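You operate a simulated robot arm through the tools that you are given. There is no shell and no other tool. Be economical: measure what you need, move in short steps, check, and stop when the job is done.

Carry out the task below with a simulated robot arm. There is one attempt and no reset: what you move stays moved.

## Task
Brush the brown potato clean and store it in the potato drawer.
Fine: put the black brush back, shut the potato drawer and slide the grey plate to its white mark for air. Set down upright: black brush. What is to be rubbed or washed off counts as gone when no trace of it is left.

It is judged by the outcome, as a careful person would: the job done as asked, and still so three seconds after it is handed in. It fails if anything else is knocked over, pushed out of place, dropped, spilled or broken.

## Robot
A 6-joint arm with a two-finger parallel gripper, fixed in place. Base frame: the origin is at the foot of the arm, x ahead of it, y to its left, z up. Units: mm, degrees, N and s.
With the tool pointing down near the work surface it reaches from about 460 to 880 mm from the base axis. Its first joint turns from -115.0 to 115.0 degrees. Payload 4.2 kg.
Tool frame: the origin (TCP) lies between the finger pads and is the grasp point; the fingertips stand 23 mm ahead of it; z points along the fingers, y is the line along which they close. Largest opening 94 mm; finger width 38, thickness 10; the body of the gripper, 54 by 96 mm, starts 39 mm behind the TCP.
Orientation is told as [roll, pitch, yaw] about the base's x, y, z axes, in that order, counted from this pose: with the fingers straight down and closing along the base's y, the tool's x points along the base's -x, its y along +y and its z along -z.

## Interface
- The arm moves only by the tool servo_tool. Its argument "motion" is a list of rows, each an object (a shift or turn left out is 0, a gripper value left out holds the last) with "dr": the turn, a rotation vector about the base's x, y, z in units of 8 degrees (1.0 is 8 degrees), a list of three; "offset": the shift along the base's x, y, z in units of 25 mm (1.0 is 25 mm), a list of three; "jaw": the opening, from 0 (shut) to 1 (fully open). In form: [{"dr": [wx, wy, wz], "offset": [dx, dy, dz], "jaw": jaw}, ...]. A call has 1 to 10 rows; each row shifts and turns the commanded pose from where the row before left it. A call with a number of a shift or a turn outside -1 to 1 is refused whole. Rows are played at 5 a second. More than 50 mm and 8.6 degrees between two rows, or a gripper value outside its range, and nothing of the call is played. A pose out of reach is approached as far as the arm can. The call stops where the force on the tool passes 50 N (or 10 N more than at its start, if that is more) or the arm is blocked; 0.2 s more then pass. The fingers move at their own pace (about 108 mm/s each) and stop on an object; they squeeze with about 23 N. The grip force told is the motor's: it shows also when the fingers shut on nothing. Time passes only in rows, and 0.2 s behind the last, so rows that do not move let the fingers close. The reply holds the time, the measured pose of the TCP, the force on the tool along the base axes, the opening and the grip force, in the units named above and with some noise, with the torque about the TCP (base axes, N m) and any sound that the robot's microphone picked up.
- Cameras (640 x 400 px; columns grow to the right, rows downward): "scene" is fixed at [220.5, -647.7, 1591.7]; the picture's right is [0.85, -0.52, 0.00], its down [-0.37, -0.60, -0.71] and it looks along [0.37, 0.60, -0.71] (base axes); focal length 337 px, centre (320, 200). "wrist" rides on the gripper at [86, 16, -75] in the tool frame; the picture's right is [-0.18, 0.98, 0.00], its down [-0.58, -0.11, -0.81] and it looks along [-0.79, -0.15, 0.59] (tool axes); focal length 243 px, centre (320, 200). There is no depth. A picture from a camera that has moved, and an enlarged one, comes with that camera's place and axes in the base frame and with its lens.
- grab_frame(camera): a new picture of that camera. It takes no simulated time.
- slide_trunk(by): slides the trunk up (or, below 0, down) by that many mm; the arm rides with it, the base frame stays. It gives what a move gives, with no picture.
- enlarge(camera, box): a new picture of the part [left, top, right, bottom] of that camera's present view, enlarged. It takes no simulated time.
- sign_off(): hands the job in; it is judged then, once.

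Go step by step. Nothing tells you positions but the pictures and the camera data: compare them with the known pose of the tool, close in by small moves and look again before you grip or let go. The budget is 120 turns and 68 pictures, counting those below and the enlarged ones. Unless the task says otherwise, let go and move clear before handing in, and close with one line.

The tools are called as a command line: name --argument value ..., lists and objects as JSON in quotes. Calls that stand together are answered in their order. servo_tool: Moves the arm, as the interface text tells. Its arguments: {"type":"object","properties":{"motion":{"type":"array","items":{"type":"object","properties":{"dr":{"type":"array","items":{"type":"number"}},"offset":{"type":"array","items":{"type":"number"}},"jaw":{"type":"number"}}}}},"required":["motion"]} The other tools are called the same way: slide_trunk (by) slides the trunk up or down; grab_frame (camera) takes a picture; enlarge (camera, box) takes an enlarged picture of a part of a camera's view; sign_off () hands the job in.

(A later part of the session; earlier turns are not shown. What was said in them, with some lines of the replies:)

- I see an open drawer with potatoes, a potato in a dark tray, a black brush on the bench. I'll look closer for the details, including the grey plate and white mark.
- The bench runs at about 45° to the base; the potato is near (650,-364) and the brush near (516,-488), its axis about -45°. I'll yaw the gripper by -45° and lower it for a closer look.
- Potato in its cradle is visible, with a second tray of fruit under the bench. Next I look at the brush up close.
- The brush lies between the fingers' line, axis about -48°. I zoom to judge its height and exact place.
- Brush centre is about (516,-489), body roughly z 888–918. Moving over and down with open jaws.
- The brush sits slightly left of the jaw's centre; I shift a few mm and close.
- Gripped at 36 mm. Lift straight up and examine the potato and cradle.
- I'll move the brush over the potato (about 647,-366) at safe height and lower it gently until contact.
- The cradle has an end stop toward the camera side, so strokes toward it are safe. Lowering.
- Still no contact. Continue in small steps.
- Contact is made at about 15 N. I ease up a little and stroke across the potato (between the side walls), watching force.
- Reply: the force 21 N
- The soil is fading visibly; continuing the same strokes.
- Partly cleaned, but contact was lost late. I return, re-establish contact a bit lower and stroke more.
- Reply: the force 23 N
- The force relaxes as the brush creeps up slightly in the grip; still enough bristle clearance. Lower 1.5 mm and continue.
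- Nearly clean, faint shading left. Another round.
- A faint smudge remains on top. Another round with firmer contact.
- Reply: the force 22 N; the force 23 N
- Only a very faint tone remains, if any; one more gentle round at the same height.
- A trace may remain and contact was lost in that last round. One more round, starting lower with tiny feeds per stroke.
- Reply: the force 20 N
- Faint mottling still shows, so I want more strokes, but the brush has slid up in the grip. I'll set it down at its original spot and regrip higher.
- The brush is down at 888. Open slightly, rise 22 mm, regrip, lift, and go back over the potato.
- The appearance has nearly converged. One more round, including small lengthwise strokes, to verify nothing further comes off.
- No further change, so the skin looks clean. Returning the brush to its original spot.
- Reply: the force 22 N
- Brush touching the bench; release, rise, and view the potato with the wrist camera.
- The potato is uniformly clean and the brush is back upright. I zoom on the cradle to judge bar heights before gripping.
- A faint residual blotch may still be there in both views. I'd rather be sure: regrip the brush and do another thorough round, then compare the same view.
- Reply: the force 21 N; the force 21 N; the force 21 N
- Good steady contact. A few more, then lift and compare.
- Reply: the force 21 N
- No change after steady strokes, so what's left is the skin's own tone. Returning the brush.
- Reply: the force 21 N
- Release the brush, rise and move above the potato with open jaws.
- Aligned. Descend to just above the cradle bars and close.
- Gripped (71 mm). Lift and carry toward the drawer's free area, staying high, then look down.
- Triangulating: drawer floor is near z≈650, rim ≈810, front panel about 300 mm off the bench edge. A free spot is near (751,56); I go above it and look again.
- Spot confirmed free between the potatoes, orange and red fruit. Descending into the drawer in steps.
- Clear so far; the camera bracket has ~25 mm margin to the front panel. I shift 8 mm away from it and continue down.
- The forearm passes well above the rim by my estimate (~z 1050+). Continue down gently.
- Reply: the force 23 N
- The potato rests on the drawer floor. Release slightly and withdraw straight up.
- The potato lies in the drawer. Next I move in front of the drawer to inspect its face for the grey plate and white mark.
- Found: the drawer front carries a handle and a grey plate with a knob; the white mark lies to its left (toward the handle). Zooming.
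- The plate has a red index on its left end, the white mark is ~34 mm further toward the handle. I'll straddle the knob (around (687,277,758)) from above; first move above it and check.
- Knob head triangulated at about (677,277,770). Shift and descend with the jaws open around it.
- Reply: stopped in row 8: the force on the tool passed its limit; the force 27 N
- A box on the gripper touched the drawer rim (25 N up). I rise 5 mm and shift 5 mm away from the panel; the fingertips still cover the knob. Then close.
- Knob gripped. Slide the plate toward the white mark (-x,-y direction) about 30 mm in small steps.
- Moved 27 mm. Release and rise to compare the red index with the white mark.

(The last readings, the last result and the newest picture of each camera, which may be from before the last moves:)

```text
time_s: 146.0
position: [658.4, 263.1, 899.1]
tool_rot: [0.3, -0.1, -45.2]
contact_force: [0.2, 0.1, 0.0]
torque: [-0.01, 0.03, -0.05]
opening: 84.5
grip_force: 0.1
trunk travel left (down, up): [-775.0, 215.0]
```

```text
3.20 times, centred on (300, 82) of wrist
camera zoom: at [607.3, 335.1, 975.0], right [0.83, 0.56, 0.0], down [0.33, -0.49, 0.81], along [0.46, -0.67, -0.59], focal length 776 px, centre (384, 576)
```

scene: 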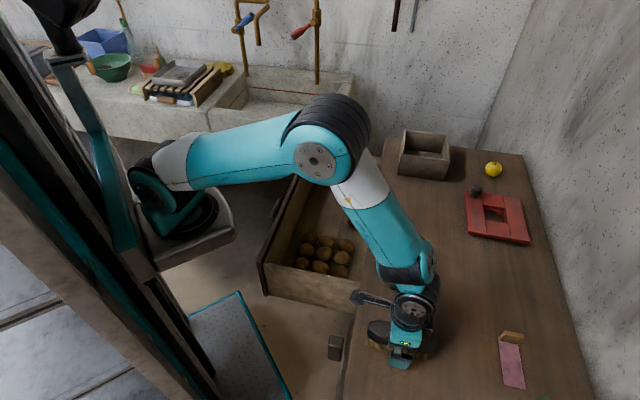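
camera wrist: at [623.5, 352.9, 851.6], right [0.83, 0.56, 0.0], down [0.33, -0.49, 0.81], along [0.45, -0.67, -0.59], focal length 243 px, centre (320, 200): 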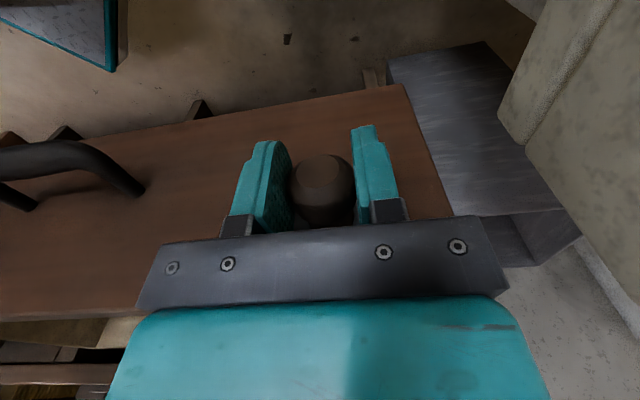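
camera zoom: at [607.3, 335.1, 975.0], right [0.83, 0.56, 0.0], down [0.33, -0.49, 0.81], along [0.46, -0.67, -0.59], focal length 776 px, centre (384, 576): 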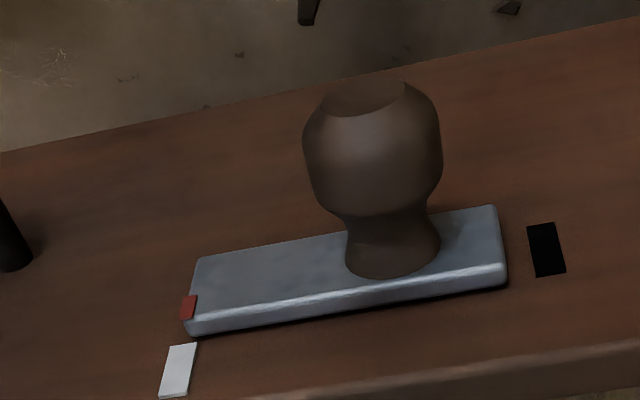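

The index is now about 4 mm short of the white mark. Regrip the knob and move a bit further.

servo_tool --motion '[{"offset": [0, 0, -1]}, {"offset": [0, 0, -1]}, {"offset": [0, 0, -1]}, {"offset": [0, 0, -1]}, {"offset": [0, 0, -0.9]}, {"jaw": 0.5}, {"jaw": 0}, {}, {}]'

servo_tool --motion '[{"offset": [-0.06, -0.06, 0]}, {"offset": [-0.06, -0.06, 0]}, {}]'

servo_tool --motion '[{"jaw": 0.7}, {"jaw": 0.9}, {"jaw": 0.9}, {"offset": [0, 0, 1]}, {"offset": [0, 0, 1]}, {"offset": [0, 0, 1]}, {"offset": [-0.7, -0.7, 1]}, {"offset": [-0.7, -0.7, 1]}]'

enlarge --camera "wrist" --box '[240, 30, 400, 130]'

```text
time_s: 148.0
position: [656.7, 261.7, 779.4]
tool_rot: [0.2, 0.0, -45.2]
contact_force: [0.5, -1.1, -1.8]
torque: [-0.08, -0.12, 0.75]
opening: 32.9
grip_force: 44.9
trunk travel left (down, up): [-775.0, 215.0]
```

```text
time_s: 148.8
position: [653.7, 259.3, 778.9]
tool_rot: [0.1, -0.1, -45.4]
contact_force: [4.7, -4.2, -4.1]
torque: [0.05, 0.06, 0.9]
opening: 32.9
grip_force: 45.4
trunk travel left (down, up): [-775.0, 215.0]
```

```text
time_s: 150.6
position: [618.5, 226.3, 906.1]
tool_rot: [0.2, -0.1, -45.1]
contact_force: [-0.4, -0.1, -0.1]
torque: [0.0, -0.01, -0.02]
opening: 84.5
grip_force: 0.0
trunk travel left (down, up): [-775.0, 215.0]
```

```text
4.00 times, centred on (320, 80) of wrist
camera zoom: at [567.4, 297.0, 980.6], right [0.83, 0.56, 0.0], down [0.33, -0.49, 0.81], along [0.46, -0.67, -0.59], focal length 970 px, centre (320, 680)
```

zoom: 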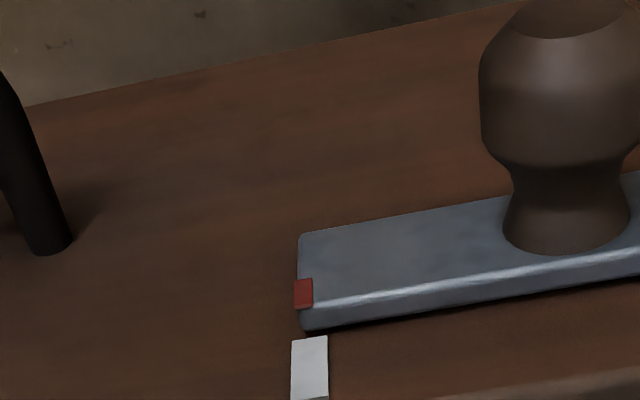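

The red index now lines up with the white mark. Next I go in front of the drawer handle (s-centre ≈ (471,170)) to push the drawer shut with the fingers against the handle bar.

servo_tool --motion '[{"offset": [-0.84, -0.33, 0], "jaw": 0.5}, {"offset": [-0.84, -0.33, 0]}, {"offset": [-0.84, -0.33, 0]}, {"offset": [-0.84, -0.33, 0]}, {"offset": [-0.84, -0.33, 0]}, {"offset": [-0.84, -0.33, 0]}, {"offset": [-0.84, -0.32, 0]}, {"offset": [0, 0, -0.8]}, {}]'

grab_frame --camera "wrist"

```text
time_s: 152.6
position: [470.7, 166.0, 883.4]
tool_rot: [0.2, -0.1, -45.2]
contact_force: [0.3, -0.6, -0.2]
torque: [0.03, 0.03, -0.02]
opening: 47.0
grip_force: 0.1
trunk travel left (down, up): [-775.0, 215.0]
```

```text
9 pictures are left
camera wrist: at [420.2, 236.9, 958.4], right [0.83, 0.56, 0.0], down [0.33, -0.49, 0.81], along [0.46, -0.67, -0.59], focal length 243 px, centre (320, 200)
```

wrist: 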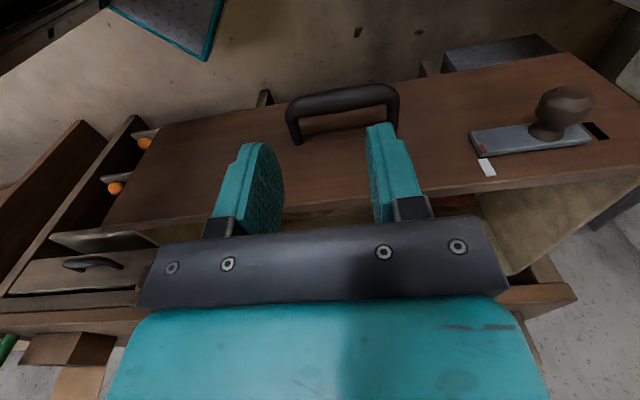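

Bar is around z≈721, n-gap ~34 mm. Shift sideways to centre and descend in front of it.

servo_tool --motion '[{"offset": [0.35, 0.33, 0]}, {"offset": [0, 0, -1]}, {"offset": [0, 0, -1]}, {"offset": [0, 0, -1]}, {"offset": [0, 0, -1]}, {"offset": [0, 0, -1]}, {"offset": [0, 0, -0.7]}, {"offset": [0, 0, -0.66]}, {}]'

grab_frame --camera "wrist"

```text
time_s: 154.6
position: [477.2, 175.4, 724.2]
tool_rot: [0.2, -0.1, -45.3]
contact_force: [0.6, 0.1, -0.3]
torque: [0.02, 0.01, 0.01]
opening: 47.1
grip_force: 0.0
trunk travel left (down, up): [-775.0, 215.0]
```

```text
8 pictures are left
camera wrist: at [427.1, 246.6, 799.0], right [0.83, 0.56, 0.0], down [0.33, -0.49, 0.81], along [0.46, -0.67, -0.59], focal length 243 px, centre (320, 200)
```

wrist: 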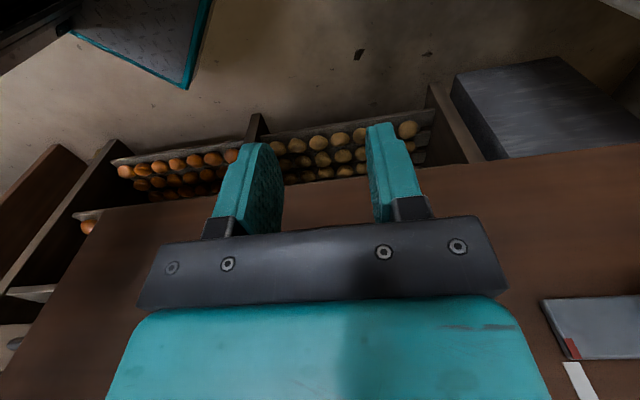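

Position looks right, the bar is just behind the fingers. Push gently along the drawer's direction.

servo_tool --motion '[{"offset": [0.28, -0.285, 0]}, {"offset": [0.28, -0.285, 0]}, {"offset": [0.28, -0.285, 0]}, {"offset": [0.28, -0.285, 0]}, {"offset": [0.28, -0.285, 0]}, {"offset": [0.28, -0.285, 0]}]'

grab_frame --camera "scene"

```text
time_s: 156.0
position: [519.5, 132.5, 724.8]
tool_rot: [0.2, -0.1, -45.2]
contact_force: [-0.1, 0.5, -0.2]
torque: [0.03, -0.02, 0.0]
opening: 46.9
grip_force: 0.1
trunk travel left (down, up): [-775.0, 215.0]
```

```text
7 pictures are left
```

scene: 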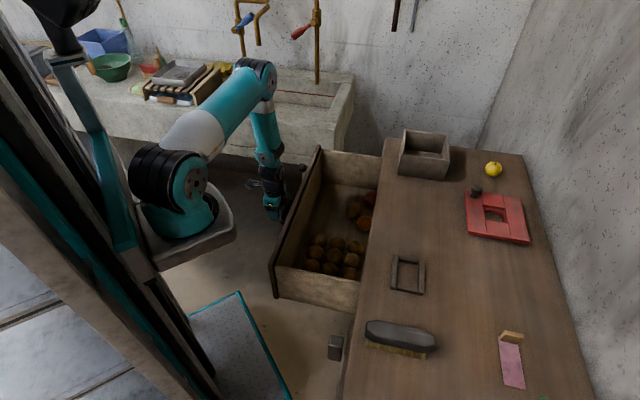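

The drawer moves with the push. Continue steadily.

servo_tool --motion '[{"offset": [0.33, -0.34, 0]}, {"offset": [0.33, -0.34, 0]}, {"offset": [0.33, -0.34, 0]}, {"offset": [0.33, -0.34, 0]}, {"offset": [0.33, -0.34, 0]}, {"offset": [0.33, -0.34, 0]}, {"offset": [0.33, -0.34, 0]}, {"offset": [0.33, -0.34, 0]}, {"offset": [0.33, -0.34, 0]}, {"offset": [0.33, -0.34, 0]}]'

servo_tool --motion '[{"offset": [0.33, -0.34, 0]}, {"offset": [0.33, -0.34, 0]}, {"offset": [0.33, -0.34, 0]}, {"offset": [0.33, -0.34, 0]}, {"offset": [0.33, -0.34, 0]}, {"offset": [0.33, -0.34, 0]}, {"offset": [0.33, -0.34, 0]}, {"offset": [0.3, -0.3, 0]}]'

enlarge --camera "scene" --box '[270, 120, 450, 300]'

```text
time_s: 158.2
position: [600.3, 49.3, 726.3]
tool_rot: [0.2, -0.1, -45.2]
contact_force: [0.4, 0.7, 0.4]
torque: [0.03, 0.04, 0.01]
opening: 47.0
grip_force: 0.0
trunk travel left (down, up): [-775.0, 215.0]
```

```text
time_s: 160.0
position: [665.4, -19.7, 725.3]
tool_rot: [0.2, -0.2, -45.2]
contact_force: [-0.5, -0.5, 0.5]
torque: [0.0, -0.02, 0.02]
opening: 46.9
grip_force: 0.0
trunk travel left (down, up): [-775.0, 215.0]
```

```text
2.22 times, centred on (360, 210) of scene
camera zoom: at [220.5, -647.7, 1591.7], right [0.85, -0.52, 0.0], down [-0.37, -0.6, -0.71], along [0.37, 0.6, -0.71], focal length 748 px, centre (231, 178)
```

zoom: 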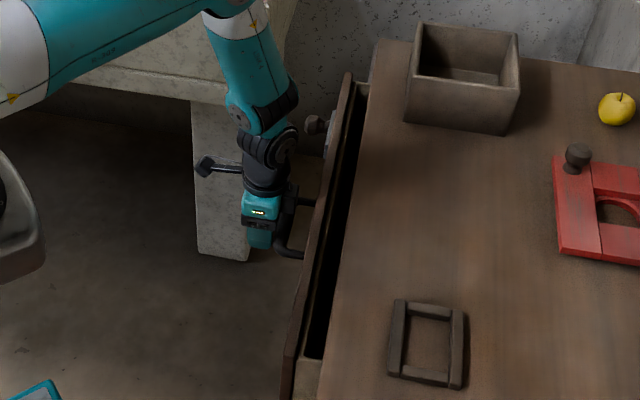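

Nearly closed, ~50 mm to go. Continue slowly until it stops.

servo_tool --motion '[{"offset": [0.28, -0.285, 0]}, {"offset": [0.28, -0.285, 0]}, {"offset": [0.28, -0.285, 0]}, {"offset": [0.2, -0.2, 0]}, {"offset": [0.2, -0.2, 0]}, {"offset": [0.15, -0.15, 0]}]'

enlarge --camera "scene" --box '[290, 130, 430, 350]'

```text
time_s: 161.2
position: [691.4, -45.9, 724.4]
tool_rot: [-0.3, 1.1, -44.8]
contact_force: [-12.3, 14.4, 9.3]
torque: [-0.36, 0.01, -0.58]
opening: 45.7
grip_force: 0.1
trunk travel left (down, up): [-775.0, 215.0]
stopped in row 6: the force on the tool passed its limit (the readings are from after the stop); the commanded pose is now the measured one
```

```text
1.82 times, centred on (360, 240) of scene
camera zoom: at [220.5, -647.7, 1591.7], right [0.85, -0.52, 0.0], down [-0.37, -0.6, -0.71], along [0.37, 0.6, -0.71], focal length 612 px, centre (247, 127)
```

zoom: 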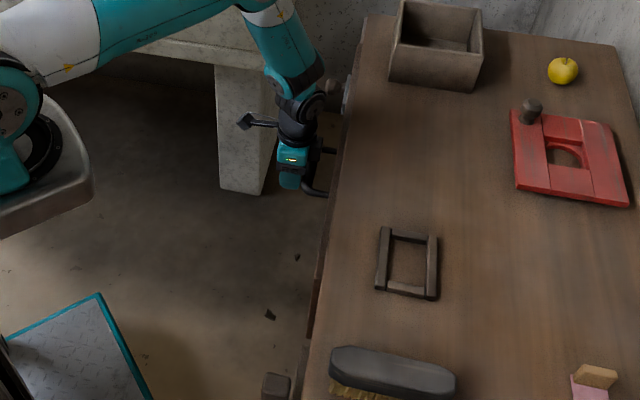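

enlarge --camera "scene" --box '[335, 170, 395, 310]'

```text
2.86 times, centred on (365, 240) of scene
camera zoom: at [220.5, -647.7, 1591.7], right [0.85, -0.52, 0.0], down [-0.37, -0.6, -0.71], along [0.37, 0.6, -0.71], focal length 962 px, centre (191, 86)
```

zoom: 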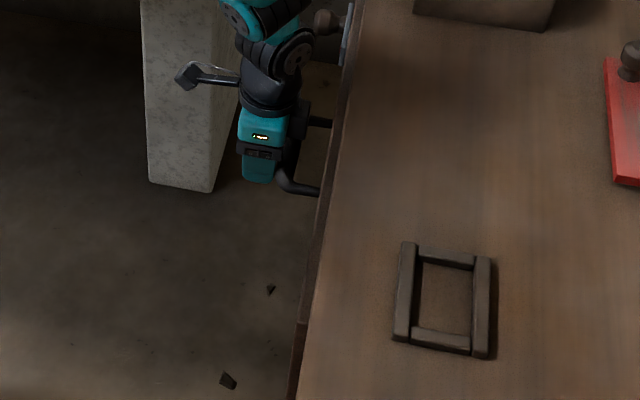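

The panel looks flush. One more gentle push to confirm it is at its stop.

servo_tool --motion '[{"offset": [0.1, -0.1, 0]}, {"offset": [0.1, -0.1, 0]}, {"offset": [0.1, -0.1, 0]}, {}]'

```text
time_s: 161.8
position: [690.8, -44.6, 721.9]
tool_rot: [-0.4, 1.9, -44.6]
contact_force: [-7.9, 13.5, 5.2]
torque: [-0.25, -0.03, -0.42]
opening: 45.3
grip_force: 0.0
trunk travel left (down, up): [-775.0, 215.0]
stopped in row 2: the force on the tool passed its limit (the readings are from after the stop); the commanded pose is now the measured one
```

Solid stop: the drawer is shut. Back away, rise, and check the front.

servo_tool --motion '[{"offset": [-0.3, 0.3, 0]}, {"offset": [-0.6, 0.6, 0]}, {"offset": [-0.7, 0.7, 0]}, {"offset": [-0.7, 0.7, 0]}, {"offset": [-0.7, 0.7, 0]}, {"offset": [0, 0, 1]}, {"offset": [0, 0, 1]}, {"offset": [0, 0, 1]}, {"offset": [0, 0, 1]}, {"offset": [0.5, 0.5, 1]}]'

servo_tool --motion '[{"offset": [0.7, 0.7, 1]}, {"offset": [0.7, 0.7, 1]}, {"offset": [0.7, 0.7, 0]}, {"offset": [0.7, 0.7, 0]}, {}]'

grab_frame --camera "wrist"

```text
time_s: 164.0
position: [632.3, 41.8, 846.8]
tool_rot: [-0.3, 1.7, -44.8]
contact_force: [1.0, 0.3, 0.3]
torque: [0.0, -0.02, -0.02]
opening: 47.1
grip_force: 0.1
trunk travel left (down, up): [-775.0, 215.0]
```

```text
time_s: 165.2
position: [700.9, 111.1, 897.5]
tool_rot: [-0.3, 1.5, -44.7]
contact_force: [-0.1, 0.1, -0.4]
torque: [0.01, -0.01, -0.01]
opening: 47.4
grip_force: 0.1
trunk travel left (down, up): [-775.0, 215.0]
```

```text
3 pictures are left
camera wrist: at [652.7, 180.2, 974.7], right [0.82, 0.57, -0.01], down [0.36, -0.5, 0.79], along [0.44, -0.65, -0.61], focal length 243 px, centre (320, 200)
```

wrist: 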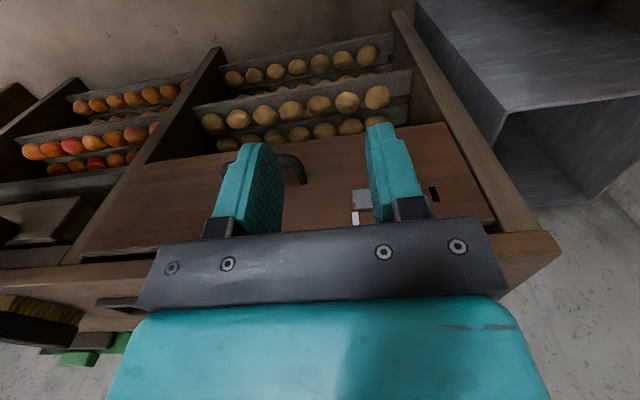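

enlarge --camera "wrist" --box '[330, 120, 510, 235]'

```text
3.48 times, centred on (420, 178) of wrist
camera zoom: at [652.7, 180.2, 974.7], right [0.82, 0.57, -0.01], down [0.36, -0.5, 0.79], along [0.44, -0.65, -0.61], focal length 844 px, centre (-28, 278)
```

zoom: 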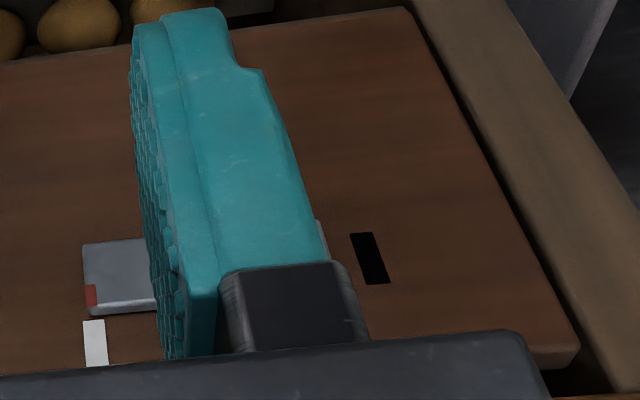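

Index and mark line up, drawer at its stop. Raise clear and take a last overall look.

servo_tool --motion '[{"offset": [-0.5, 0.5, 1]}, {"offset": [-0.5, 0.5, 1]}, {"offset": [-0.5, 0.5, 1]}, {"offset": [0, 0, 1]}, {}]'

grab_frame --camera "scene"

```text
time_s: 166.4
position: [661.9, 146.5, 998.8]
tool_rot: [-0.3, 1.6, -44.6]
contact_force: [-0.5, -0.8, 0.6]
torque: [0.01, 0.01, -0.01]
opening: 47.1
grip_force: 0.1
trunk travel left (down, up): [-775.0, 215.0]
```

```text
1 pictures are left
```

scene: 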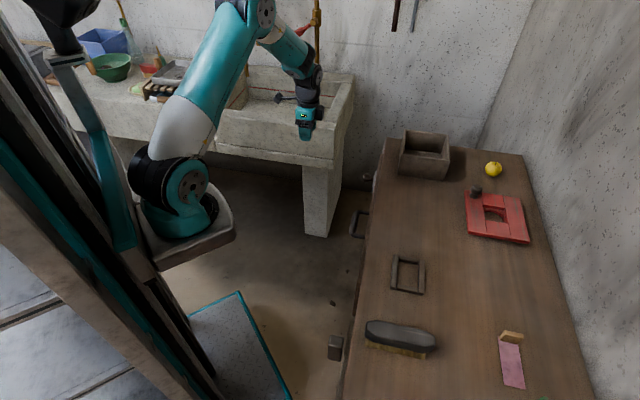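

The drawer is shut, the brush stands upright in its place, the plate is on its mark and the arm is clear. Handing in.

sign_off

```text
The job is handed in.
```

I brushed the potato until more strokes made no visible difference, stored it in the potato drawer and shut the drawer. The brush stands upright at its spot to within a few millimetres, and the grey plate's red index lines up with the white mark; I could not see the potato's underside.
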